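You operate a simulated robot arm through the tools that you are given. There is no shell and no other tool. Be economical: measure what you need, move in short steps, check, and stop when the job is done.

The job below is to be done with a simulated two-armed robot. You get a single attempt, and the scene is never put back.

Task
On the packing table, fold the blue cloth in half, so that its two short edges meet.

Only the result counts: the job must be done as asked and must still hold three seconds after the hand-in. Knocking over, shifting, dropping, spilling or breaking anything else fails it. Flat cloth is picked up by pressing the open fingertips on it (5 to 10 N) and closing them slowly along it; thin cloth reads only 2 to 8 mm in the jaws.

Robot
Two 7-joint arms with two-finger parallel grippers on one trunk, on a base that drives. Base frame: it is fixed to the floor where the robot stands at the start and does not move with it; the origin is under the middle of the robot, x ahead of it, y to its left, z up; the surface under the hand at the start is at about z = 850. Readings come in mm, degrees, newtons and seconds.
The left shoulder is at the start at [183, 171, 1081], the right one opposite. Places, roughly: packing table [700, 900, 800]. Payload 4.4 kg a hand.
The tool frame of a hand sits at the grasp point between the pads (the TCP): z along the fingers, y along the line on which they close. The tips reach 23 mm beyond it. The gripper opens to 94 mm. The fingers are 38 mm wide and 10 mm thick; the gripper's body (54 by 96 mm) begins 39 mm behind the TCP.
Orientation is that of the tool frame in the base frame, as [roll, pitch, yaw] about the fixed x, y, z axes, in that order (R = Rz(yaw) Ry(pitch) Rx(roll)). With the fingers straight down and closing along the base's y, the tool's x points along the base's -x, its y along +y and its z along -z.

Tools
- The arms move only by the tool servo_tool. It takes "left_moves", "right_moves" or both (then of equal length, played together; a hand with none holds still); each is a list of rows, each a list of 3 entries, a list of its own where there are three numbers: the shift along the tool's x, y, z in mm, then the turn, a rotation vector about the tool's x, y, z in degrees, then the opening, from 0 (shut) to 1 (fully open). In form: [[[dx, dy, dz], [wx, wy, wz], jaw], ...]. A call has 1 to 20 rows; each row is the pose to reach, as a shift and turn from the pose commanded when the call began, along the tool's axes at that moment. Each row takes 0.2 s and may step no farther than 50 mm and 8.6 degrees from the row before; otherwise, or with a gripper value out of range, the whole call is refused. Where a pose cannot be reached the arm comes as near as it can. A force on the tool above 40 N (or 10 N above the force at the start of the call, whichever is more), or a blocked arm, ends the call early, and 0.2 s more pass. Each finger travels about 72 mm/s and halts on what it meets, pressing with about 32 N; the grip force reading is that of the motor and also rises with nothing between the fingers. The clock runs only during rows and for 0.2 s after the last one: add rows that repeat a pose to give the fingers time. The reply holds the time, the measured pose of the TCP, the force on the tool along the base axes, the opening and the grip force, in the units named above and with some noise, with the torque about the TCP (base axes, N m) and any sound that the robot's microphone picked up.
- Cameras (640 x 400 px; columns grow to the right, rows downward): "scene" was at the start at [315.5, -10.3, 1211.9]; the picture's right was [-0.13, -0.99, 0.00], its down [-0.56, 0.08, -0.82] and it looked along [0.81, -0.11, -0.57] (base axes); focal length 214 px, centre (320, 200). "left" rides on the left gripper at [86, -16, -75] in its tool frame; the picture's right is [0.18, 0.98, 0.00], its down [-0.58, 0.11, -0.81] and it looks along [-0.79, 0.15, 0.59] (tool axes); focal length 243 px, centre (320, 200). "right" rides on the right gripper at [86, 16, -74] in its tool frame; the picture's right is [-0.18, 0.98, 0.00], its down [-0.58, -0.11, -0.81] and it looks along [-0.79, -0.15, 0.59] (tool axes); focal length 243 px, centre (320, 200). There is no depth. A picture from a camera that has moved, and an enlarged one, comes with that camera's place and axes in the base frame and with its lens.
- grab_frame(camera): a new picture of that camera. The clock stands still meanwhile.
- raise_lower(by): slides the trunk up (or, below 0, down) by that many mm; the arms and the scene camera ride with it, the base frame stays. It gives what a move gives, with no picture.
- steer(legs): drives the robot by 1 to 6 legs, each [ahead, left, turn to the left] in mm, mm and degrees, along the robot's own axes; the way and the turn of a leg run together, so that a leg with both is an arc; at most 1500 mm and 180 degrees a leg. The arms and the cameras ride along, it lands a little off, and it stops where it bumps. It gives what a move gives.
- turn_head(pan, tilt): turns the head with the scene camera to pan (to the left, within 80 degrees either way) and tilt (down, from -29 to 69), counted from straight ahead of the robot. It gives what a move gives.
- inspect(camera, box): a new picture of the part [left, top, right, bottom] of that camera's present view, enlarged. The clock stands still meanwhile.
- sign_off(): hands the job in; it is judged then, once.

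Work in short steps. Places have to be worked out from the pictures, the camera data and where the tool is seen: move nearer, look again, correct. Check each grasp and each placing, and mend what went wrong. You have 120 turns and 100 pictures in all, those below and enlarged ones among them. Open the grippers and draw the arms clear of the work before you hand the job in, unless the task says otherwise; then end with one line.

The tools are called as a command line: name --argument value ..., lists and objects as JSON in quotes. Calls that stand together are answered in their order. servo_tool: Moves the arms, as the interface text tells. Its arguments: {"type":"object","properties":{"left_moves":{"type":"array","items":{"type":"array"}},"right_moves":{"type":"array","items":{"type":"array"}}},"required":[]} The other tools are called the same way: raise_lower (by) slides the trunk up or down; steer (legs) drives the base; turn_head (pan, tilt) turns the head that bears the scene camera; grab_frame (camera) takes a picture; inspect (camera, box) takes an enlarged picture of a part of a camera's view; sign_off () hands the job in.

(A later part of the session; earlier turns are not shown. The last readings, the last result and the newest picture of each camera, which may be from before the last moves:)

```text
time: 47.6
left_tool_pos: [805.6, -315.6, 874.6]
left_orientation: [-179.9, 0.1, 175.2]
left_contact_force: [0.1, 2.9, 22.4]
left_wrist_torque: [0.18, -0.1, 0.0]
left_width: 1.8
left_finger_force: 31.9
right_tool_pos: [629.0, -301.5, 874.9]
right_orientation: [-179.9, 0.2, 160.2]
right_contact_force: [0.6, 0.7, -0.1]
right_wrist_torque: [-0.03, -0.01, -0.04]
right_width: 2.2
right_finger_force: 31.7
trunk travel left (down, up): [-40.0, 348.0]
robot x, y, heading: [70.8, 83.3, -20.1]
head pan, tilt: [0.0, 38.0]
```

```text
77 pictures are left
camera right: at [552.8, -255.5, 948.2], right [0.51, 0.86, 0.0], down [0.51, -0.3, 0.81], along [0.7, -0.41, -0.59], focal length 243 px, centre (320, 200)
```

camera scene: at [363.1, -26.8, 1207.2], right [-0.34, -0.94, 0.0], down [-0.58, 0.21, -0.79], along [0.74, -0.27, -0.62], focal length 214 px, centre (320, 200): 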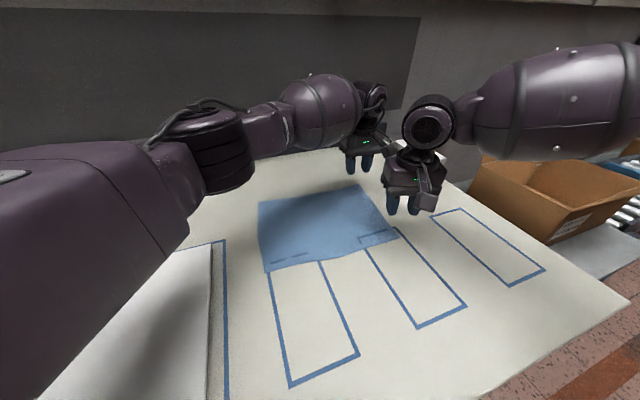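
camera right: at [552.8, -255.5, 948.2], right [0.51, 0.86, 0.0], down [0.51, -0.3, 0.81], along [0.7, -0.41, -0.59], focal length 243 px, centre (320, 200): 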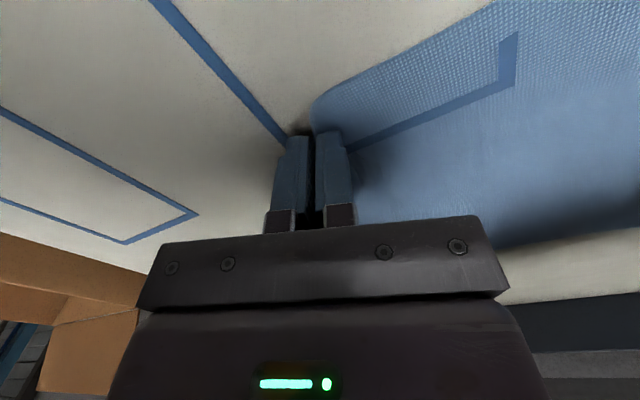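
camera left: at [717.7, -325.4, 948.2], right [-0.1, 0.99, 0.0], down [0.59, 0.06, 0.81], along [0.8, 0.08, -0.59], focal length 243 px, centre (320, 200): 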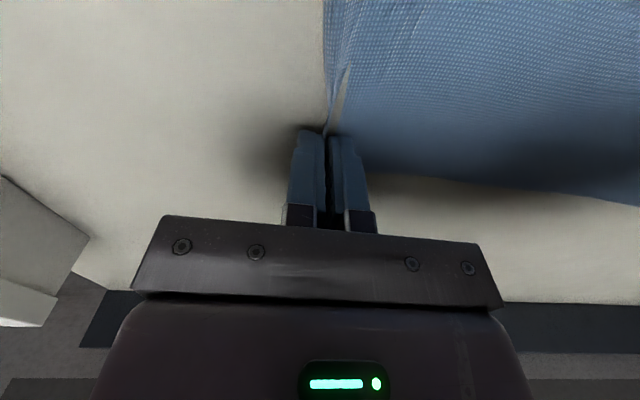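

Jaws read about 2 mm on both, which fits gripped thin cloth. I'll lift 40 mm with the trunk and look.

raise_lower --by 40

inspect --camera "scene" --box '[200, 100, 500, 288]'

grab_frame --camera "right"

```text
time: 48.4
left_tool_pos: [808.5, -316.6, 906.0]
left_orientation: [179.8, -0.5, 175.2]
left_contact_force: [1.1, 0.1, -0.5]
left_wrist_torque: [0.03, 0.0, 0.02]
left_width: 1.9
left_finger_force: 32.0
right_tool_pos: [631.9, -304.2, 907.0]
right_orientation: [-179.9, -0.3, 160.2]
right_contact_force: [0.8, -0.9, -1.0]
right_wrist_torque: [-0.01, -0.02, 0.0]
right_width: 1.7
right_finger_force: 31.9
trunk travel left (down, up): [-80.0, 308.0]
robot x, y, heading: [69.8, 78.2, -20.3]
head pan, tilt: [0.0, 38.0]
```

```text
2.13 times, centred on (350, 194) of scene
camera zoom: at [384.3, -34.7, 1179.9], right [-0.34, -0.94, 0.0], down [-0.58, 0.21, -0.79], along [0.74, -0.27, -0.62], focal length 456 px, centre (256, 213)
```

zoom: 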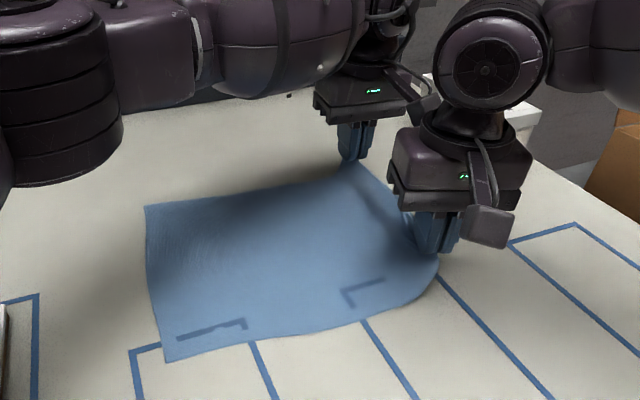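

```text
75 pictures are left
camera right: at [556.1, -257.2, 983.1], right [0.51, 0.86, 0.0], down [0.52, -0.3, 0.8], along [0.69, -0.41, -0.6], focal length 243 px, centre (320, 200)
```

right: 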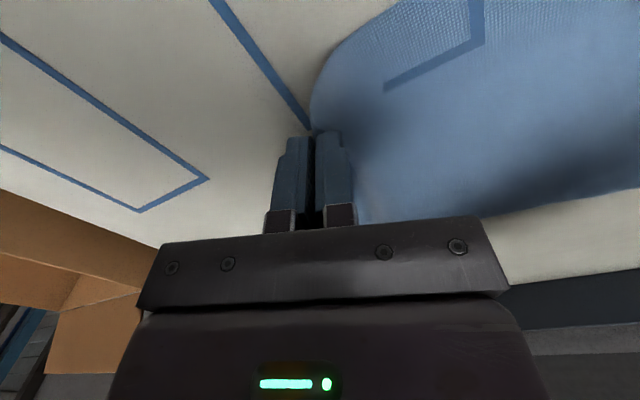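

Both corners are held. I'll follow the fold arc: raise 40 mm more, then drive left along the cloth in steps.

raise_lower --by 45

steer --legs '[[-14, 38, 0]]'

raise_lower --by 45

steer --legs '[[-25, 77, 0]]'

grab_frame --camera "scene"

```text
time: 49.3
left_tool_pos: [833.8, -292.7, 977.6]
left_orientation: [-178.3, 0.4, 178.2]
left_contact_force: [-35.2, -0.5, 5.6]
left_wrist_torque: [-0.01, 0.92, 0.01]
left_width: 2.0
left_finger_force: 32.2
right_tool_pos: [623.3, -297.6, 1015.8]
right_orientation: [-179.9, 6.7, 160.3]
right_contact_force: [35.9, 0.8, -6.8]
right_wrist_torque: [0.03, -0.89, 0.02]
right_width: 1.6
right_finger_force: 32.4
trunk travel left (down, up): [-125.0, 263.0]
robot x, y, heading: [66.2, 79.9, -20.0]
head pan, tilt: [0.0, 38.0]
```

```text
time: 50.3
left_tool_pos: [829.7, -252.5, 973.9]
left_orientation: [-178.9, 0.7, 178.0]
left_contact_force: [-35.7, -1.9, 6.6]
left_wrist_torque: [0.0, 0.89, 0.03]
left_width: 1.9
left_finger_force: 31.6
right_tool_pos: [619.7, -258.5, 1017.6]
right_orientation: [179.9, 6.9, 160.1]
right_contact_force: [35.8, 0.7, -8.2]
right_wrist_torque: [0.0, -0.89, -0.01]
right_width: 1.6
right_finger_force: 31.7
trunk travel left (down, up): [-125.0, 263.0]
robot x, y, heading: [66.8, 117.2, -20.0]
head pan, tilt: [0.0, 38.0]
```

```text
time: 51.2
left_tool_pos: [816.8, -241.3, 1122.4]
left_orientation: [-175.8, 8.3, 178.8]
left_contact_force: [-33.8, -1.0, 0.3]
left_wrist_torque: [0.01, 0.82, -0.01]
left_width: 1.7
left_finger_force: 31.9
right_tool_pos: [598.8, -249.9, 1135.3]
right_orientation: [-180.0, 15.1, 160.3]
right_contact_force: [34.2, 0.9, -2.5]
right_wrist_torque: [0.02, -0.84, -0.05]
right_width: 0.6
right_finger_force: 32.1
trunk travel left (down, up): [-170.0, 218.0]
robot x, y, heading: [66.8, 121.8, -20.5]
head pan, tilt: [0.0, 38.0]
```

```text
time: 52.5
left_tool_pos: [818.5, -158.5, 1126.2]
left_orientation: [-175.9, 8.7, 179.0]
left_contact_force: [-36.3, -1.2, 1.9]
left_wrist_torque: [-0.03, 0.88, -0.05]
left_width: 1.9
left_finger_force: 32.2
right_tool_pos: [597.4, -168.3, 1139.3]
right_orientation: [-179.9, 15.5, 160.2]
right_contact_force: [36.6, 1.9, -2.2]
right_wrist_torque: [0.03, -0.9, -0.04]
right_width: 1.1
right_finger_force: 32.3
trunk travel left (down, up): [-170.0, 218.0]
robot x, y, heading: [67.4, 202.6, -20.0]
head pan, tilt: [0.0, 38.0]
```

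```text
74 pictures are left
camera scene: at [299.1, 118.7, 1291.6], right [-0.34, -0.94, 0.0], down [-0.58, 0.21, -0.79], along [0.74, -0.27, -0.62], focal length 214 px, centre (320, 200)
```

scene: 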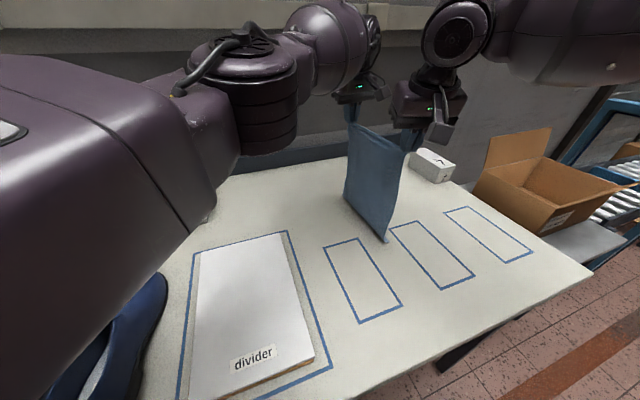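

The trunk raise lifted the hands far more than commanded and pulled them apart, so the cloth now hangs fully with its bottom edge near y≈-180 and about 36 N stretching it. I'll relieve the tension first by bringing the hands together with the arms.

servo_tool --left_moves '[[[7, 0, -1], [0, 0, 0], 0], [[14, 0, -2], [0, 0, 0], 0], [[20, 0, -3], [0, 0, 0], 0], [[20, 0, -3], [0, 0, 0], 0]]' --right_moves '[[[-6, 2, 1.5], [0, 0, 0], 0], [[-12, 4.5, 3], [0, 0, 0], 0], [[-18, 7, 5], [0, 0, 0], 0], [[-18, 7, 5], [0, 0, 0], 0]]'

inspect --camera "scene" --box '[280, 60, 500, 260]'

```text
time: 53.5
left_tool_pos: [797.6, -158.7, 1123.9]
left_orientation: [-175.9, 8.7, 179.0]
left_contact_force: [-1.3, 0.0, -0.5]
left_wrist_torque: [0.0, -0.01, 0.02]
left_width: 2.1
left_finger_force: 32.0
right_tool_pos: [602.2, -175.3, 1137.9]
right_orientation: [-180.0, 15.4, 160.1]
right_contact_force: [1.4, -0.8, 0.3]
right_wrist_torque: [0.01, -0.03, -0.01]
right_width: 0.9
right_finger_force: 31.8
right hand out of reach, approached as far as the arm can: row 1, 2, 3, 4
trunk travel left (down, up): [-170.0, 218.0]
robot x, y, heading: [73.2, 204.3, -20.1]
head pan, tilt: [0.0, 38.0]
```

```text
2.00 times, centred on (390, 160) of scene
camera zoom: at [298.9, 117.9, 1291.5], right [-0.34, -0.94, 0.0], down [-0.58, 0.21, -0.79], along [0.74, -0.27, -0.62], focal length 429 px, centre (180, 280)
```

zoom: 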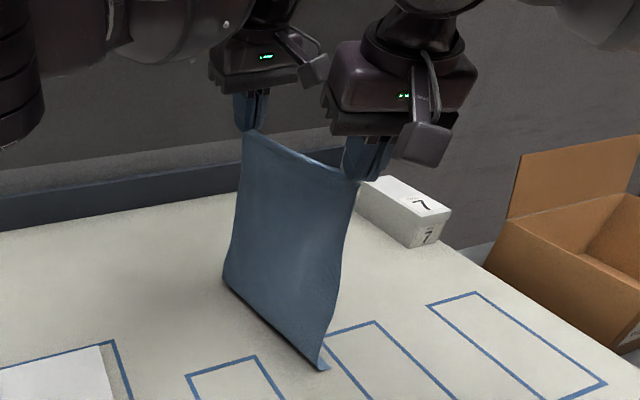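

The tension is gone and the cloth hangs freely with its bottom edge resting on the table near y≈-180. New plan: trail the lower half onto the table moving +y, then bring the held edge back onto the bottom edge. First a small trunk lowering to learn its effect.

raise_lower --by -25

inspect --camera "scene" --box '[280, 60, 500, 260]'

```text
time: 54.2
left_tool_pos: [794.1, -159.4, 1106.3]
left_orientation: [-175.8, 9.1, 178.9]
left_contact_force: [-1.0, 0.6, 0.7]
left_wrist_torque: [-0.01, -0.01, -0.03]
left_width: 1.9
left_finger_force: 31.8
right_tool_pos: [597.8, -174.6, 1116.0]
right_orientation: [180.0, 15.7, 160.1]
right_contact_force: [-1.5, 0.0, 0.6]
right_wrist_torque: [-0.04, -0.06, -0.03]
right_width: 1.1
right_finger_force: 32.7
trunk travel left (down, up): [-145.0, 243.0]
robot x, y, heading: [71.5, 202.9, -20.5]
head pan, tilt: [0.0, 38.0]
```

```text
2.00 times, centred on (390, 160) of scene
camera zoom: at [320.3, 110.4, 1263.5], right [-0.34, -0.94, 0.0], down [-0.58, 0.21, -0.79], along [0.74, -0.27, -0.61], focal length 429 px, centre (180, 280)
```

zoom: 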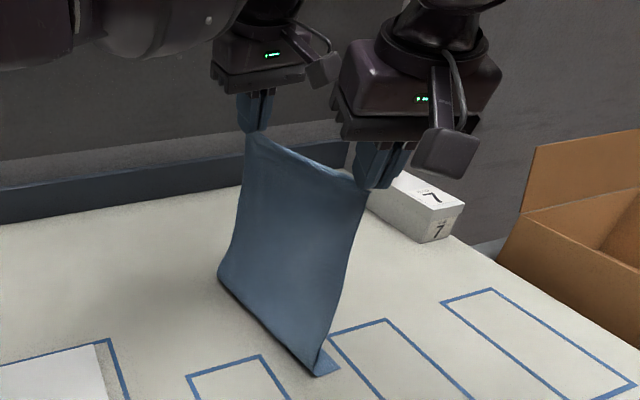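

Lowering now acts nearly vertically and the bottom trails toward -y as wanted. I'll alternate lowering and driving +y so the lower half lies down.

raise_lower --by -35

steer --legs '[[-17, 47, 0]]'

raise_lower --by -35

steer --legs '[[-17, 47, 0]]'

grab_frame --camera "scene"

```text
time: 55.0
left_tool_pos: [794.6, -158.4, 1070.4]
left_orientation: [-175.8, 9.0, 179.0]
left_contact_force: [0.0, 0.2, -0.2]
left_wrist_torque: [-0.01, -0.06, 0.01]
left_width: 2.0
left_finger_force: 32.2
right_tool_pos: [600.2, -174.1, 1080.8]
right_orientation: [179.8, 15.8, 160.2]
right_contact_force: [-0.3, 0.4, 1.0]
right_wrist_torque: [-0.01, -0.05, 0.02]
right_width: 0.8
right_finger_force: 31.6
trunk travel left (down, up): [-110.0, 278.0]
robot x, y, heading: [70.8, 201.4, -19.9]
head pan, tilt: [0.0, 38.0]
```

```text
time: 56.1
left_tool_pos: [796.8, -109.0, 1065.8]
left_orientation: [-175.9, 8.7, 178.8]
left_contact_force: [-0.1, -0.1, 0.4]
left_wrist_torque: [-0.01, -0.01, 0.01]
left_width: 2.0
left_finger_force: 32.5
right_tool_pos: [601.9, -125.2, 1078.0]
right_orientation: [-180.0, 15.4, 160.1]
right_contact_force: [-0.1, 0.2, 0.0]
right_wrist_torque: [-0.03, 0.03, 0.0]
right_width: 0.8
right_finger_force: 32.3
trunk travel left (down, up): [-110.0, 278.0]
robot x, y, heading: [71.4, 248.3, -20.1]
head pan, tilt: [0.0, 38.0]
```

```text
time: 56.9
left_tool_pos: [795.3, -108.8, 1036.2]
left_orientation: [-175.8, 9.0, 178.9]
left_contact_force: [-0.8, 0.3, 0.8]
left_wrist_torque: [-0.01, -0.03, 0.0]
left_width: 1.9
left_finger_force: 31.9
right_tool_pos: [600.3, -125.9, 1048.0]
right_orientation: [179.9, 15.8, 160.2]
right_contact_force: [-1.1, 0.2, 1.2]
right_wrist_torque: [-0.02, 0.0, 0.01]
right_width: 1.0
right_finger_force: 32.3
trunk travel left (down, up): [-75.0, 313.0]
robot x, y, heading: [69.2, 252.9, -20.2]
head pan, tilt: [0.0, 38.0]
```

```text
time: 58.0
left_tool_pos: [798.1, -59.5, 1030.7]
left_orientation: [-176.1, 8.7, 179.0]
left_contact_force: [0.5, 1.1, 0.3]
left_wrist_torque: [0.01, 0.03, 0.0]
left_width: 1.8
left_finger_force: 32.5
right_tool_pos: [602.7, -76.7, 1042.5]
right_orientation: [-180.0, 15.4, 160.2]
right_contact_force: [0.3, -0.2, 0.1]
right_wrist_torque: [0.02, 0.01, -0.04]
right_width: 0.7
right_finger_force: 31.8
trunk travel left (down, up): [-75.0, 313.0]
robot x, y, heading: [73.7, 299.3, -20.0]
head pan, tilt: [0.0, 38.0]
```

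```text
71 pictures are left
camera scene: at [389.1, 184.9, 1175.3], right [-0.34, -0.94, 0.0], down [-0.58, 0.21, -0.79], along [0.74, -0.27, -0.62], focal length 214 px, centre (320, 200)
```

scene: 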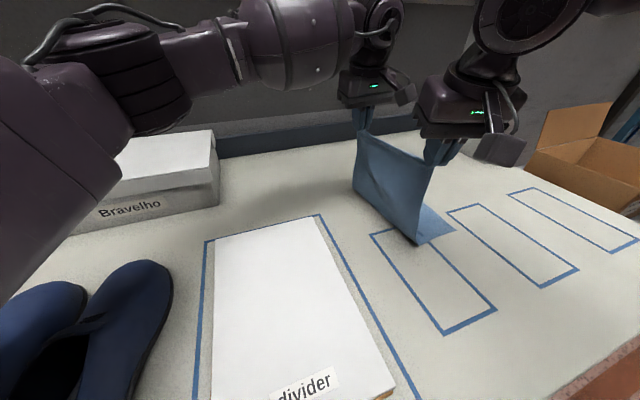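

The bottom edge stayed at y≈-175 and about 90 mm lies flat. Before going further left and lower, I'll check the left elbow's clearance from the Bravelho box.

turn_head --pan 45 --tilt 25

grab_frame --camera "scene"

turn_head --pan -8 --tilt 38

grab_frame --camera "scene"

```text
time: 59.1
left_tool_pos: [796.8, -58.6, 1030.6]
left_orientation: [-176.0, 8.6, 179.0]
left_contact_force: [0.2, -0.6, 0.6]
left_wrist_torque: [-0.02, -0.02, -0.04]
left_width: 2.0
left_finger_force: 32.6
right_tool_pos: [602.2, -76.1, 1042.6]
right_orientation: [179.9, 15.4, 160.2]
right_contact_force: [0.6, -0.1, -0.3]
right_wrist_torque: [0.03, 0.0, 0.02]
right_width: 0.7
right_finger_force: 32.3
trunk travel left (down, up): [-75.0, 313.0]
robot x, y, heading: [69.3, 300.2, -20.1]
head pan, tilt: [45.0, 25.0]
```

```text
70 pictures are left
camera scene: at [391.5, 252.9, 1195.5], right [0.42, -0.91, 0.0], down [-0.38, -0.18, -0.91], along [0.82, 0.38, -0.42], focal length 214 px, centre (320, 200)
```

scene: 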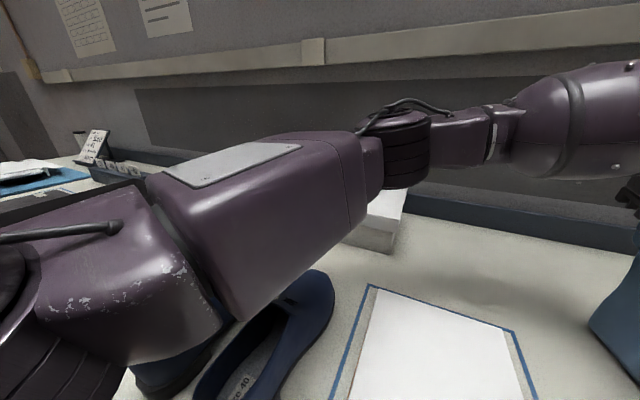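

```text
time: 60.3
left_tool_pos: [797.7, -60.8, 1030.3]
left_orientation: [-176.0, 8.7, 179.0]
left_contact_force: [-1.0, 0.3, -0.3]
left_wrist_torque: [0.02, 0.01, -0.01]
left_width: 2.0
left_finger_force: 32.3
right_tool_pos: [601.4, -76.6, 1042.7]
right_orientation: [-180.0, 15.5, 160.2]
right_contact_force: [0.4, -1.0, -1.3]
right_wrist_torque: [-0.01, 0.0, 0.0]
right_width: 0.6
right_finger_force: 31.6
trunk travel left (down, up): [-75.0, 313.0]
robot x, y, heading: [73.3, 299.4, -20.1]
head pan, tilt: [-8.0, 38.0]
```

```text
69 pictures are left
camera scene: at [384.1, 173.6, 1175.3], right [-0.47, -0.88, 0.0], down [-0.54, 0.29, -0.79], along [0.7, -0.37, -0.62], focal length 214 px, centre (320, 200)
```

scene: 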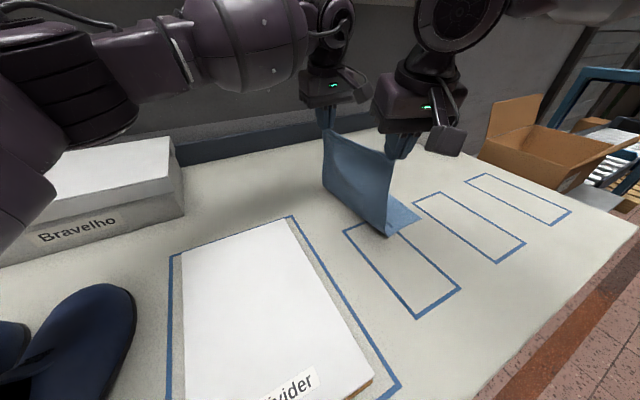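

The elbow (about 1070) and upper arm have clearance for another small step. I'll lower 25 mm and drive 45 mm more, so about half the cloth lies flat.

raise_lower --by -25

steer --legs '[[-15, 42, 0]]'

grab_frame --camera "scene"

```text
time: 61.0
left_tool_pos: [796.1, -58.7, 1010.1]
left_orientation: [-175.8, 9.0, 178.9]
left_contact_force: [-1.3, -0.1, 0.6]
left_wrist_torque: [0.0, 0.0, -0.01]
left_width: 1.7
left_finger_force: 32.1
right_tool_pos: [599.5, -74.7, 1021.2]
right_orientation: [179.9, 15.7, 160.2]
right_contact_force: [-0.6, 0.9, -0.3]
right_wrist_torque: [0.0, -0.05, 0.01]
right_width: 0.8
right_finger_force: 32.3
trunk travel left (down, up): [-50.0, 338.0]
robot x, y, heading: [70.4, 301.2, -20.0]
head pan, tilt: [-8.0, 38.0]
```

```text
time: 62.1
left_tool_pos: [799.7, -15.1, 1005.6]
left_orientation: [-176.0, 8.7, 179.0]
left_contact_force: [-0.6, -0.5, -0.3]
left_wrist_torque: [-0.02, -0.03, -0.02]
left_width: 1.8
left_finger_force: 31.7
right_tool_pos: [601.9, -31.5, 1018.1]
right_orientation: [-180.0, 15.4, 160.2]
right_contact_force: [0.2, 0.2, 0.2]
right_wrist_torque: [0.01, -0.02, 0.0]
right_width: 0.9
right_finger_force: 32.2
trunk travel left (down, up): [-50.0, 338.0]
robot x, y, heading: [72.2, 342.9, -20.2]
head pan, tilt: [-8.0, 38.0]
```

```text
68 pictures are left
camera scene: at [404.6, 211.0, 1143.7], right [-0.47, -0.88, 0.0], down [-0.54, 0.29, -0.79], along [0.7, -0.37, -0.62], focal length 214 px, centre (320, 200)
```

scene: 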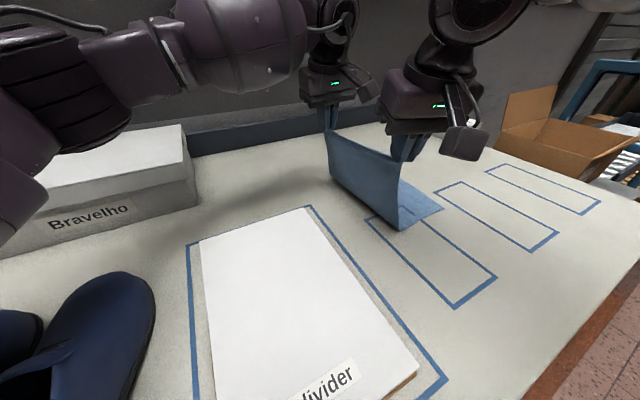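

About 115 mm is down with the bottom edge steady at y≈-172. Now I'll fold back: arms lower 80 mm while moving 60 mm toward -y, with the left a bit more to square the edge.

servo_tool --left_moves '[[[2, -13, 17], [0, 0, 0], 0], [[4, -27, 33], [0, 0, 0], 0], [[7, -40, 50], [0, 0, 0], 0], [[9, -54, 67], [0, 0, 0], 0], [[11, -66, 83], [0, 0, 0], 0], [[11, -66, 83], [0, 0, 0], 0]]' --right_moves '[[[0, -11, 16], [0, 0, 0], 0], [[1, -22, 33], [0, 0, 0], 0], [[1, -34, 50], [0, 0, 0], 0], [[2, -45, 66], [0, 0, 0], 0], [[2, -56, 82], [0, 0, 0], 0], [[2, -56, 82], [0, 0, 0], 0]]'

grab_frame --camera "scene"

grab_frame --camera "left"

grab_frame --camera "right"

```text
time: 63.5
left_tool_pos: [798.4, -84.8, 926.8]
left_orientation: [-176.0, 8.6, 178.9]
left_contact_force: [-0.2, -0.8, 0.1]
left_wrist_torque: [0.03, 0.01, -0.01]
left_width: 2.2
left_finger_force: 32.0
right_tool_pos: [601.7, -91.4, 938.4]
right_orientation: [179.9, 15.5, 160.3]
right_contact_force: [0.1, -0.5, 0.8]
right_wrist_torque: [-0.01, -0.03, -0.02]
right_width: 0.9
right_finger_force: 31.6
trunk travel left (down, up): [-50.0, 338.0]
robot x, y, heading: [71.2, 344.8, -20.2]
head pan, tilt: [-8.0, 38.0]
```

```text
67 pictures are left
camera scene: at [404.3, 211.0, 1144.0], right [-0.47, -0.88, 0.0], down [-0.54, 0.29, -0.79], along [0.7, -0.37, -0.62], focal length 214 px, centre (320, 200)
```

scene: 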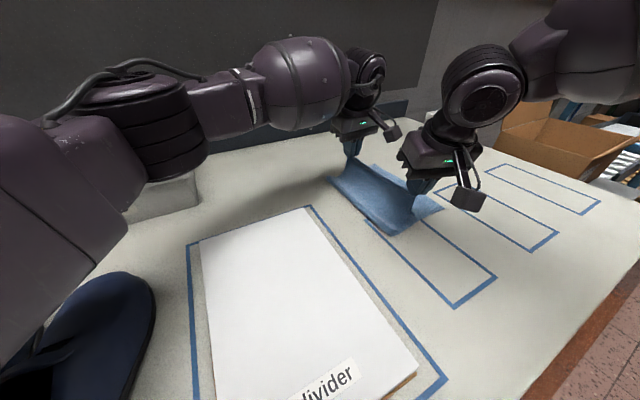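

```text
66 pictures are left
camera left: at [700.7, -95.5, 988.1], right [-0.15, 0.98, -0.1], down [0.46, 0.16, 0.88], along [0.88, 0.09, -0.47], focal length 243 px, centre (320, 200)
```

left: 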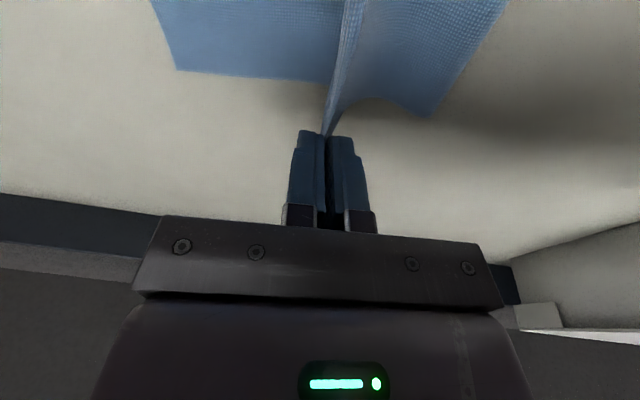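

```text
65 pictures are left
camera right: at [509.6, -40.1, 986.2], right [0.5, 0.86, 0.05], down [0.29, -0.22, 0.93], along [0.82, -0.45, -0.36], focal length 243 px, centre (320, 200)
```

right: 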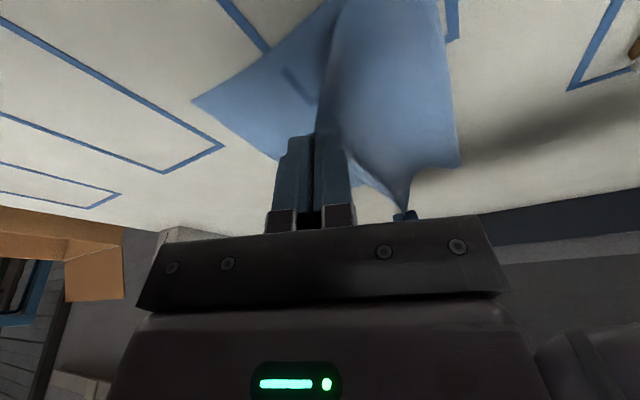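

Excellent: the bottom edge runs straight from [588,-182] to [814,-185] and the held edge is above it with matching x. I'll drive the base back 50 mm toward -y.

steer --legs '[[17, -47, 0]]'

grab_frame --camera "left"

grab_frame --camera "right"

```text
time: 64.6
left_tool_pos: [797.6, -136.8, 925.6]
left_orientation: [-176.1, 8.7, 178.8]
left_contact_force: [0.0, -0.1, -0.3]
left_wrist_torque: [0.02, -0.01, 0.03]
left_width: 1.8
left_finger_force: 31.9
right_tool_pos: [600.7, -142.4, 937.5]
right_orientation: [179.9, 15.3, 160.1]
right_contact_force: [-0.5, -0.4, 0.5]
right_wrist_torque: [0.03, -0.02, -0.01]
right_width: 1.0
right_finger_force: 32.7
trunk travel left (down, up): [-50.0, 338.0]
robot x, y, heading: [72.5, 299.1, -20.1]
head pan, tilt: [-8.0, 38.0]
```

```text
64 pictures are left
camera left: at [700.4, -145.8, 987.5], right [-0.15, 0.98, -0.1], down [0.46, 0.16, 0.88], along [0.88, 0.09, -0.47], focal length 243 px, centre (320, 200)
```

left: 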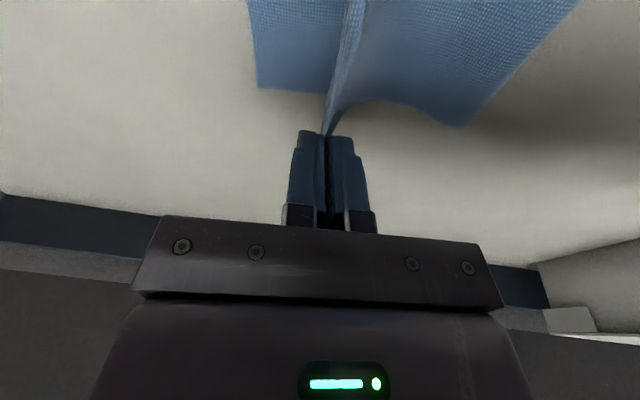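

```text
63 pictures are left
camera right: at [509.4, -90.1, 985.8], right [0.5, 0.86, 0.05], down [0.29, -0.22, 0.93], along [0.82, -0.45, -0.36], focal length 243 px, centre (320, 200)
```

right: 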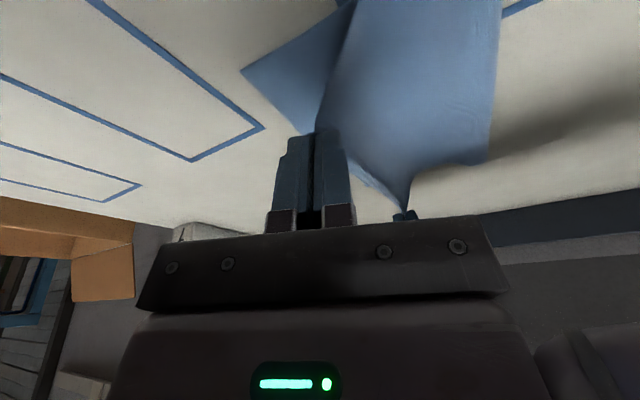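

The bottom edge is steady at y=-184. I'll drive another 32 mm to bring the held edge over it.

steer --legs '[[11, -30, 0]]'

```text
time: 65.5
left_tool_pos: [797.9, -168.8, 925.3]
left_orientation: [-176.0, 8.7, 178.9]
left_contact_force: [-1.0, -1.1, -0.2]
left_wrist_torque: [-0.01, 0.01, 0.0]
left_width: 2.0
left_finger_force: 32.0
right_tool_pos: [601.9, -174.2, 937.4]
right_orientation: [179.9, 15.3, 160.2]
right_contact_force: [0.3, 0.5, 0.2]
right_wrist_torque: [0.02, 0.0, 0.01]
right_width: 0.7
right_finger_force: 31.8
trunk travel left (down, up): [-50.0, 338.0]
robot x, y, heading: [73.5, 260.5, -20.2]
head pan, tilt: [-8.0, 38.0]
```

Now lowering both to just above the table at y≈-176.

servo_tool --left_moves '[[[2, -1, 11], [0, 0, 0], 0], [[3, -2, 22], [0, 0, 0], 0], [[5, -3, 33], [0, 0, 0], 0], [[6.5, -4, 44], [0, 0, 0], 0], [[6.5, -4, 44], [0, 0, 0], 0]]' --right_moves '[[[3, 0, 13], [0, 0, 0], 0], [[7, -1, 26], [0, 0, 0], 0], [[10, -1.5, 39], [0, 0, 0], 0], [[14, -2, 52], [0, 0, 0], 0], [[14, -2, 52], [0, 0, 0], 0]]'

grab_frame --camera "left"

grab_frame --camera "right"

inspect --camera "scene" --box '[280, 80, 540, 242]'

```text
time: 66.8
left_tool_pos: [796.0, -174.8, 881.2]
left_orientation: [-176.0, 8.6, 178.9]
left_contact_force: [0.6, -0.1, -0.2]
left_wrist_torque: [-0.02, 0.04, 0.01]
left_width: 2.0
left_finger_force: 32.0
right_tool_pos: [601.1, -175.3, 884.1]
right_orientation: [-180.0, 15.4, 160.1]
right_contact_force: [-0.1, 0.1, 0.5]
right_wrist_torque: [-0.03, 0.01, 0.04]
right_width: 0.9
right_finger_force: 31.8
trunk travel left (down, up): [-50.0, 338.0]
robot x, y, heading: [73.0, 262.4, -20.1]
head pan, tilt: [-8.0, 38.0]
```

```text
62 pictures are left
camera left: at [699.7, -184.5, 943.9], right [-0.15, 0.98, -0.1], down [0.46, 0.16, 0.88], along [0.88, 0.09, -0.47], focal length 243 px, centre (320, 200)
```

left: 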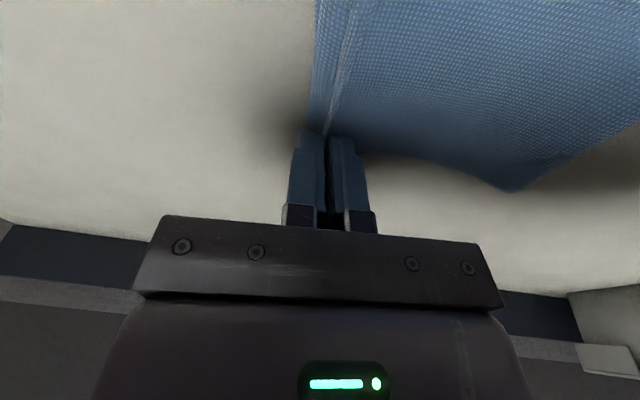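

```text
61 pictures are left
camera right: at [508.8, -123.9, 932.2], right [0.5, 0.86, 0.05], down [0.29, -0.22, 0.93], along [0.82, -0.45, -0.36], focal length 243 px, centre (320, 200)
```

right: 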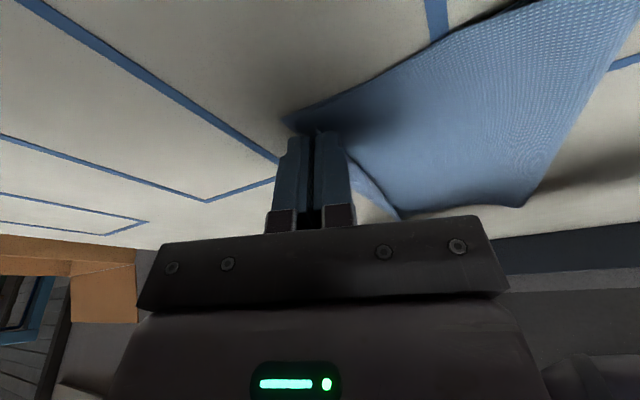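

```text
2.46 times, centred on (410, 161) of scene
camera zoom: at [403.9, 129.1, 1143.9], right [-0.47, -0.88, 0.0], down [-0.54, 0.29, -0.79], along [0.7, -0.37, -0.62], focal length 528 px, centre (98, 296)
```

zoom: 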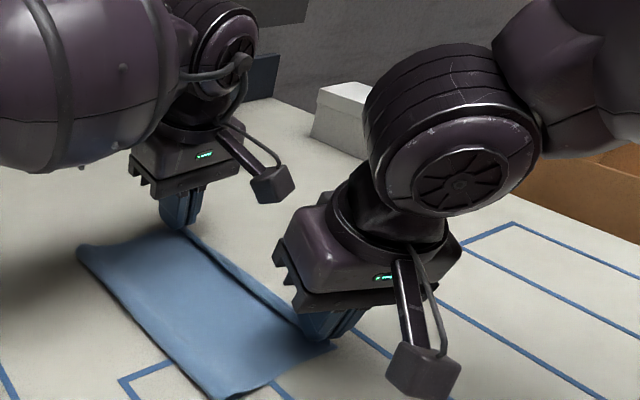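

The edges are nearly coincident. I'll lower 2–3 mm with a slight outward stretch, then open slowly.

servo_tool --left_moves '[[[-2, 0, 1.5], [0, 0, 0], 0], [[-4, 0, 3], [0, 0, 0], 0], [[-4, 0, 3], [0, 0, 0], 0], [[-4, 0, 3], [0, 0, 0], 0.05], [[-4, 0, 3], [0, 0, 0], 0.1], [[-4, 0, 3], [0, 0, 0], 0.15], [[-4, 0, 3], [0, 0, 0], 0.2], [[-4, 0, 3], [0, 0, 0], 0.25]]' --right_moves '[[[2, 0, 1.5], [0, 0, 0], 0], [[4, 0, 3], [0, 0, 0], 0], [[4, 0, 3], [0, 0, 0], 0], [[4, 0, 3], [0, 0, 0], 0.05], [[4, 0, 3], [0, 0, 0], 0.1], [[4, 0, 3], [0, 0, 0], 0.15], [[4, 0, 3], [0, 0, 0], 0.2], [[4, 0, 3], [0, 0, 0], 0.25]]'

grab_frame --camera "left"

grab_frame --camera "right"

```text
time: 68.5
left_tool_pos: [801.1, -175.0, 879.8]
left_orientation: [-176.0, 8.7, 178.8]
left_contact_force: [1.1, -0.2, 0.3]
left_wrist_torque: [0.01, 0.01, -0.03]
left_width: 23.4
left_finger_force: 0.0
right_tool_pos: [599.2, -174.4, 880.7]
right_orientation: [180.0, 15.3, 160.2]
right_contact_force: [0.0, -1.1, 0.1]
right_wrist_torque: [0.0, -0.01, -0.02]
right_width: 23.6
right_finger_force: 0.0
trunk travel left (down, up): [-50.0, 338.0]
robot x, y, heading: [71.6, 261.8, -20.1]
head pan, tilt: [-8.0, 38.0]
```

```text
59 pictures are left
camera left: at [704.5, -184.9, 941.3], right [-0.15, 0.98, -0.1], down [0.46, 0.16, 0.88], along [0.88, 0.09, -0.47], focal length 243 px, centre (320, 200)
```

left: 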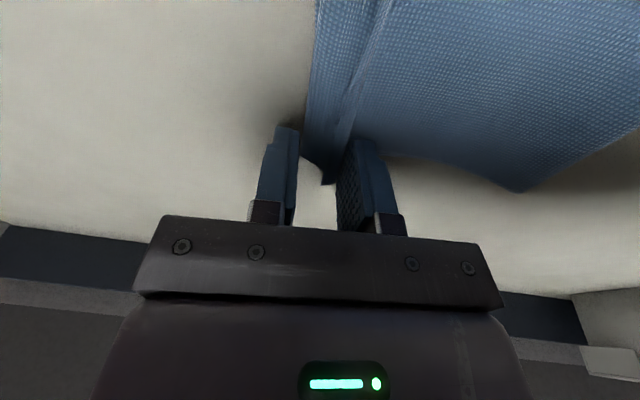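

```text
58 pictures are left
camera right: at [506.2, -122.8, 928.1], right [0.5, 0.86, 0.05], down [0.29, -0.22, 0.93], along [0.82, -0.45, -0.36], focal length 243 px, centre (320, 200)
```

right: 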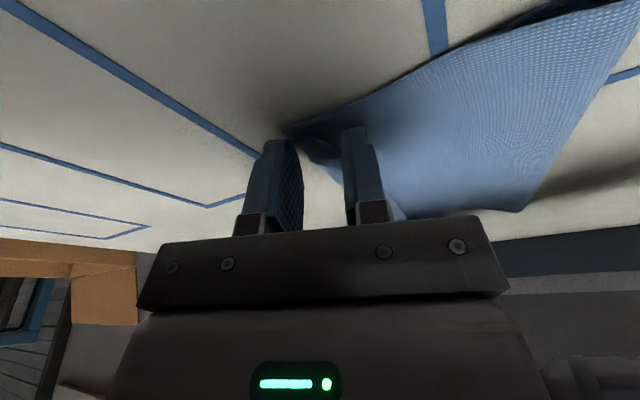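

Released on both. I'll raise both hands straight up along their tool axes and look.

servo_tool --left_moves '[[[0, 0, -10], [0, 0, 0], 0.25], [[0, 0, -30], [0, 0, 0], 0.3], [[0, 0, -60], [0, 0, 0], 0.35], [[0, 0, -100], [0, 0, 0], 0.35], [[0, 0, -100], [0, 0, 0], 0.35]]' --right_moves '[[[0, 0, -10], [0, 0, 0], 0.25], [[0, 0, -30], [0, 0, 0], 0.3], [[0, 0, -60], [0, 0, 0], 0.35], [[0, 0, -100], [0, 0, 0], 0.35], [[0, 0, -100], [0, 0, 0], 0.35]]'

grab_frame --camera "left"

grab_frame --camera "right"

inspect --camera "scene" --box '[280, 100, 480, 250]'

```text
time: 69.8
left_tool_pos: [788.1, -168.1, 976.9]
left_orientation: [-176.1, 8.5, 178.9]
left_contact_force: [0.3, -0.5, -0.1]
left_wrist_torque: [-0.02, 0.01, 0.0]
left_width: 32.9
left_finger_force: 0.0
right_tool_pos: [574.1, -165.4, 976.4]
right_orientation: [180.0, 15.1, 160.2]
right_contact_force: [-0.7, -0.1, 0.0]
right_wrist_torque: [0.0, -0.02, -0.03]
right_width: 33.0
right_finger_force: 0.1
trunk travel left (down, up): [-50.0, 338.0]
robot x, y, heading: [65.4, 264.3, -20.0]
head pan, tilt: [-8.0, 38.0]
```

```text
57 pictures are left
camera left: at [690.6, -177.5, 1037.9], right [-0.15, 0.98, -0.09], down [0.46, 0.16, 0.87], along [0.87, 0.09, -0.48], focal length 243 px, centre (320, 200)
```

left: 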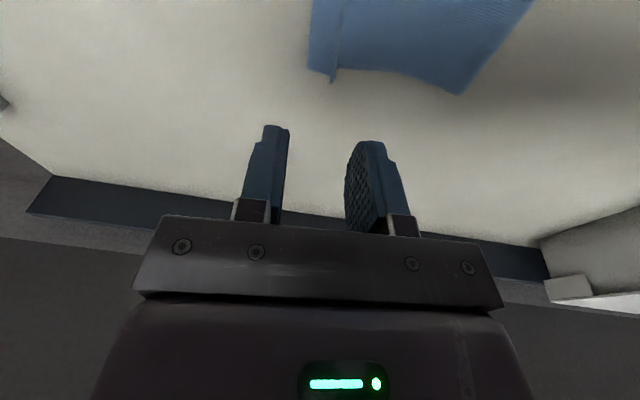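

```text
56 pictures are left
camera right: at [482.4, -113.2, 1023.7], right [0.5, 0.86, 0.05], down [0.29, -0.22, 0.93], along [0.82, -0.45, -0.36], focal length 243 px, centre (320, 200)
```

right: 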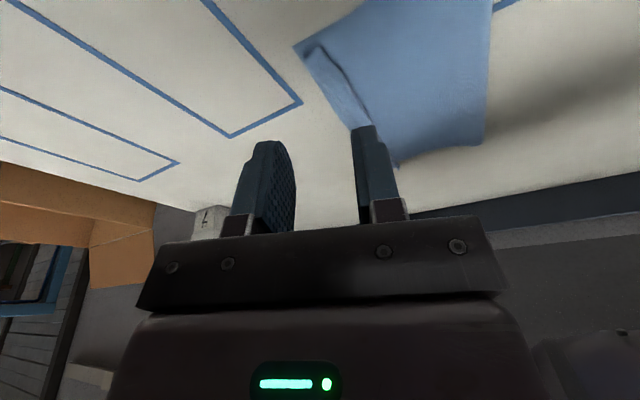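

```text
2.67 times, centred on (380, 175) of scene
camera zoom: at [405.4, 128.5, 1142.8], right [-0.47, -0.88, 0.0], down [-0.54, 0.29, -0.79], along [0.69, -0.37, -0.62], focal length 572 px, centre (160, 267)
```

zoom: 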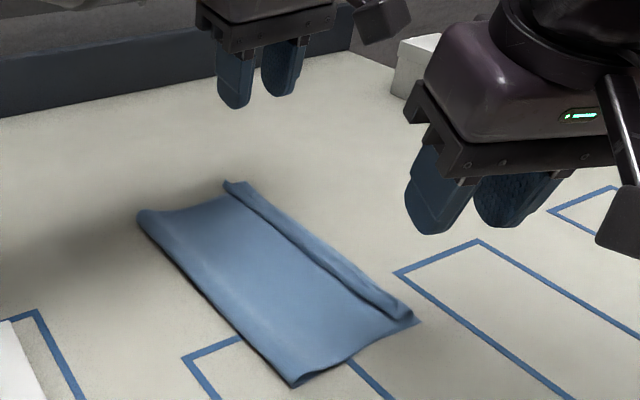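

The fold is made. I'll zoom in on the meeting edges to see whether the top edge lies short or curled.

inspect --camera "scene" --box '[320, 155, 450, 250]'

inspect --camera "right" --box '[270, 0, 510, 170]'

inspect --camera "left" --box '[280, 0, 560, 110]'

```text
4.21 times, centred on (385, 202) of scene
camera zoom: at [405.4, 128.5, 1142.8], right [-0.47, -0.88, 0.0], down [-0.54, 0.29, -0.79], along [0.69, -0.37, -0.62], focal length 903 px, centre (46, 190)
```

zoom: 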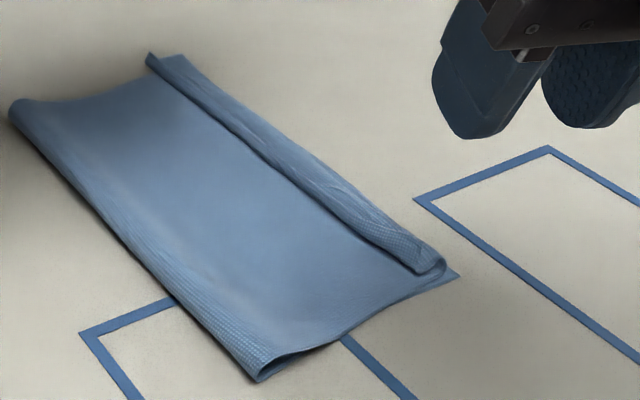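

```text
2.35 times, centred on (390, 85) of right
camera zoom: at [482.4, -113.2, 1023.7], right [0.5, 0.86, 0.05], down [0.29, -0.22, 0.93], along [0.82, -0.45, -0.36], focal length 571 px, centre (155, 471)
```

zoom: 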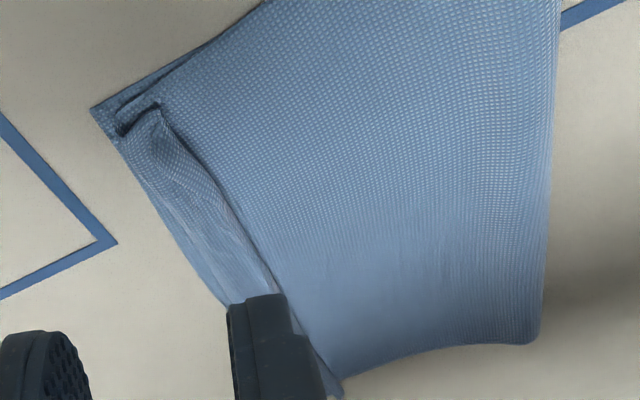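

```text
2.29 times, centred on (420, 55) of left
camera zoom: at [690.6, -177.5, 1037.9], right [-0.15, 0.98, -0.09], down [0.46, 0.16, 0.87], along [0.87, 0.09, -0.48], focal length 555 px, centre (91, 531)
```

zoom: 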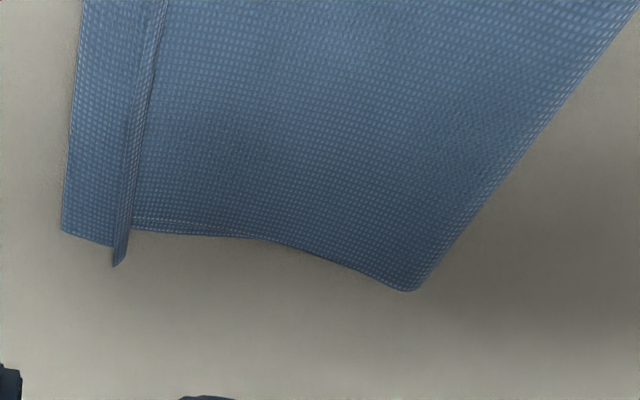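

The gripped 15–20 mm strip of the top layer is folded back toward +y, so the edges don't quite meet. I'll close the jaws, bring both hands upright inside the flap, and sweep it over toward -y.

servo_tool --left_moves '[[[0.5, 7, 0], [-1, 2, 0], 0.1], [[1, 15, 10], [-2, 4, 0], 0], [[2, 25, 25], [-3, 6, 0], 0], [[2.5, 35, 45], [-4, 8.5, 0], 0], [[2.5, 35, 70], [-4, 8.5, 0], 0], [[2.5, 35, 70], [-4, 8.5, 0], 0]]' --right_moves '[[[-1, 8, 0], [0, 4, 0], 0.1], [[-2, 18, 10], [0, 8, 0], 0], [[-4, 30, 25], [0, 12, 0], 0], [[-6, 41, 45], [0, 15, 0], 0], [[-6.5, 41, 72], [0, 15, 0], 0], [[-6.5, 41, 72], [0, 15, 0], 0]]'

inspect --camera "scene" --box '[300, 130, 480, 250]'

```text
time: 71.2
left_tool_pos: [796.1, -138.2, 908.5]
left_orientation: [180.0, 0.3, 178.6]
left_contact_force: [1.2, 0.1, -0.2]
left_wrist_torque: [0.01, 0.0, 0.02]
left_width: 0.2
left_finger_force: 32.1
right_tool_pos: [609.0, -134.5, 909.2]
right_orientation: [-180.0, 0.5, 160.2]
right_contact_force: [0.0, 0.4, 1.0]
right_wrist_torque: [0.0, -0.02, 0.02]
right_width: 0.0
right_finger_force: 31.9
trunk travel left (down, up): [-50.0, 338.0]
robot x, y, heading: [67.6, 262.9, -20.1]
head pan, tilt: [-8.0, 38.0]
```

```text
3.33 times, centred on (390, 190) of scene
camera zoom: at [403.4, 129.4, 1144.3], right [-0.47, -0.88, 0.0], down [-0.54, 0.29, -0.79], along [0.7, -0.37, -0.62], focal length 715 px, centre (87, 233)
```

zoom: 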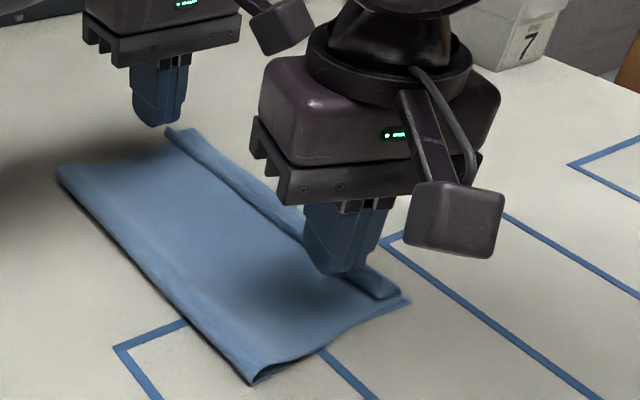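

Now lowering to about 3 mm above the top layer and sweeping toward -y.

servo_tool --left_moves '[[[0, 0, 12], [0, 0, 0], 0], [[0, 0, 24], [0, 0, 0], 0], [[0, 0, 31], [0, 0, 0], 0], [[0, -8, 31], [0, 0, 0], 0], [[0, -16, 31], [0, 0, 0], 0], [[0, -24, 31], [0, 0, 0], 0], [[0, -32, 31], [0, 0, 0], 0], [[0, -40, 31], [0, 0, 0], 0], [[0, -48, 31], [0, 0, 0], 0], [[0, -48, 31], [0, 0, 0], 0]]' --right_moves '[[[0, 0, 12], [0, 0, 0], 0], [[0, 0, 24], [0, 0, 0], 0], [[0, 0, 31], [0, 0, 0], 0], [[-3, -8, 31], [0, 0, 0], 0], [[-5, -15, 31], [0, 0, 0], 0], [[-8, -23, 31], [0, 0, 0], 0], [[-11, -30, 31], [0, 0, 0], 0], [[-14, -38, 31], [0, 0, 0], 0], [[-16, -45, 31], [0, 0, 0], 0], [[-16, -45, 31], [0, 0, 0], 0]]'

inspect --camera "scene" --box '[300, 130, 480, 250]'

grab_frame --camera "left"

grab_frame --camera "right"

```text
time: 73.3
left_tool_pos: [794.6, -185.9, 874.8]
left_orientation: [180.0, 0.2, 178.6]
left_contact_force: [0.2, -0.2, 0.1]
left_wrist_torque: [0.01, 0.02, -0.03]
left_width: 0.0
left_finger_force: 31.9
right_tool_pos: [611.2, -182.8, 878.6]
right_orientation: [180.0, 0.4, 160.2]
right_contact_force: [0.4, -0.1, -0.2]
right_wrist_torque: [0.03, 0.01, -0.02]
right_width: 0.0
right_finger_force: 32.2
trunk travel left (down, up): [-50.0, 338.0]
robot x, y, heading: [70.9, 262.0, -20.1]
head pan, tilt: [-8.0, 38.0]
```

```text
3.33 times, centred on (390, 190) of scene
camera zoom: at [404.3, 129.1, 1143.6], right [-0.47, -0.88, 0.0], down [-0.54, 0.29, -0.79], along [0.7, -0.37, -0.62], focal length 715 px, centre (87, 233)
```

zoom: 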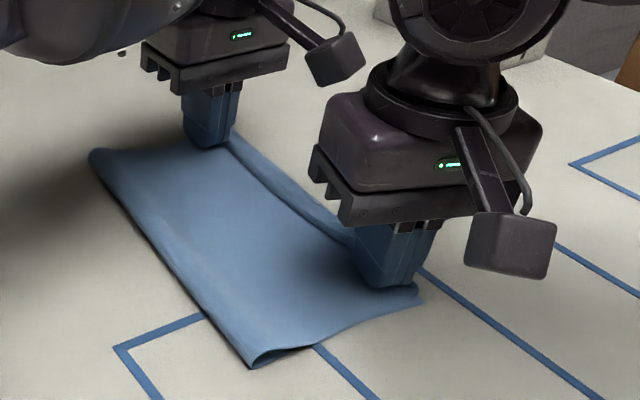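

```text
49 pictures are left
camera left: at [708.1, -200.6, 949.9], right [-0.16, 0.99, 0.0], down [0.58, 0.1, 0.81], along [0.8, 0.13, -0.59], focal length 243 px, centre (320, 200)
```

left: 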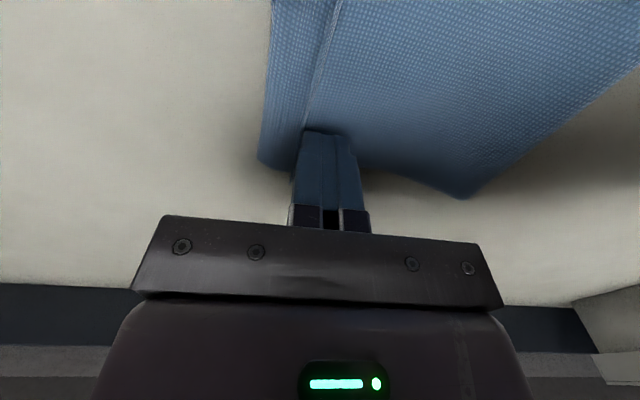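

```text
48 pictures are left
camera right: at [534.3, -137.2, 951.2], right [0.51, 0.86, 0.0], down [0.5, -0.3, 0.81], along [0.7, -0.41, -0.59], focal length 243 px, centre (320, 200)
```

right: 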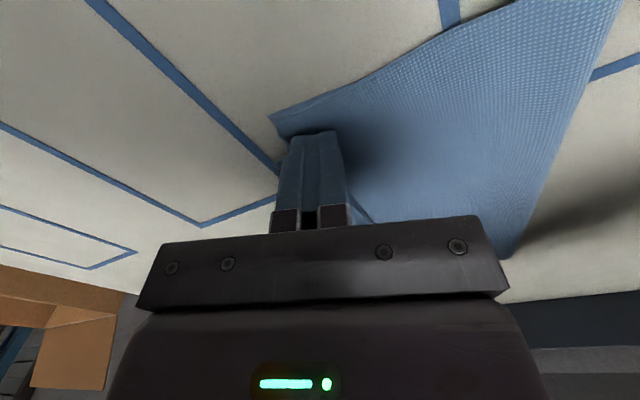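

Lifting to see what the sweep did.

servo_tool --left_moves '[[[0, 0, -20], [0, 0, 0], 0], [[0, 10, -55], [0, 0, 0], 0], [[0, 30, -90], [0, 0, 0], 0], [[0, 30, -90], [0, 0, 0], 0]]' --right_moves '[[[0, 0, -20], [0, 0, 0], 0], [[20, 0, -55], [0, 0, 0], 0], [[50, 0, -90], [0, 0, 0], 0], [[50, 0, -90], [0, 0, 0], 0]]'

inspect --camera "scene" --box '[310, 140, 460, 250]'

grab_frame --camera "left"

grab_frame --camera "right"

```text
time: 74.3
left_tool_pos: [796.4, -156.2, 965.4]
left_orientation: [179.9, 0.0, 178.7]
left_contact_force: [0.9, -0.2, 0.2]
left_wrist_torque: [-0.03, -0.01, 0.01]
left_width: 0.0
left_finger_force: 32.5
right_tool_pos: [563.9, -167.4, 965.5]
right_orientation: [179.9, 0.2, 160.1]
right_contact_force: [-0.3, -0.5, -0.5]
right_wrist_torque: [-0.03, 0.05, -0.03]
right_width: 0.2
right_finger_force: 31.8
trunk travel left (down, up): [-50.0, 338.0]
robot x, y, heading: [71.7, 259.6, -20.1]
head pan, tilt: [-8.0, 38.0]
```

```text
3.64 times, centred on (385, 195) of scene
camera zoom: at [405.3, 128.3, 1142.8], right [-0.47, -0.88, 0.0], down [-0.54, 0.29, -0.79], along [0.69, -0.37, -0.62], focal length 780 px, centre (84, 218)
```

zoom: 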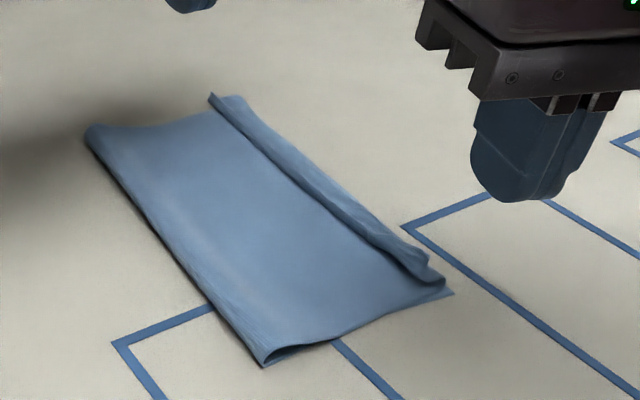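

```text
46 pictures are left
camera left: at [709.4, -171.2, 1038.4], right [-0.16, 0.99, 0.0], down [0.58, 0.09, 0.81], along [0.8, 0.13, -0.59], focal length 243 px, centre (320, 200)
```

left: 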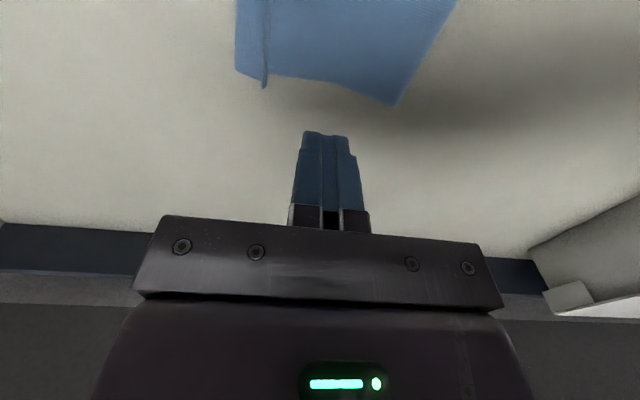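

```text
45 pictures are left
camera right: at [487.1, -120.7, 1039.0], right [0.51, 0.86, 0.0], down [0.51, -0.3, 0.81], along [0.7, -0.41, -0.59], focal length 243 px, centre (320, 200)
```

right: 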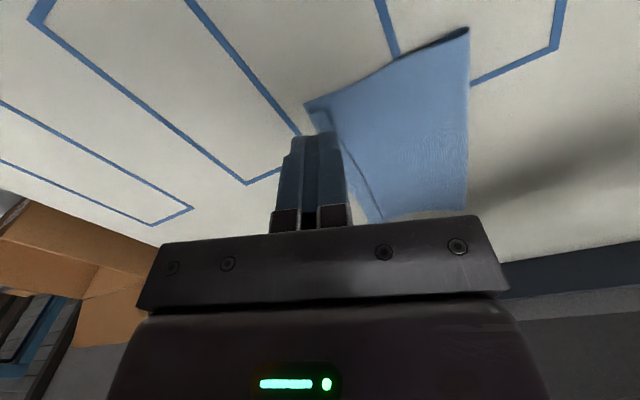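

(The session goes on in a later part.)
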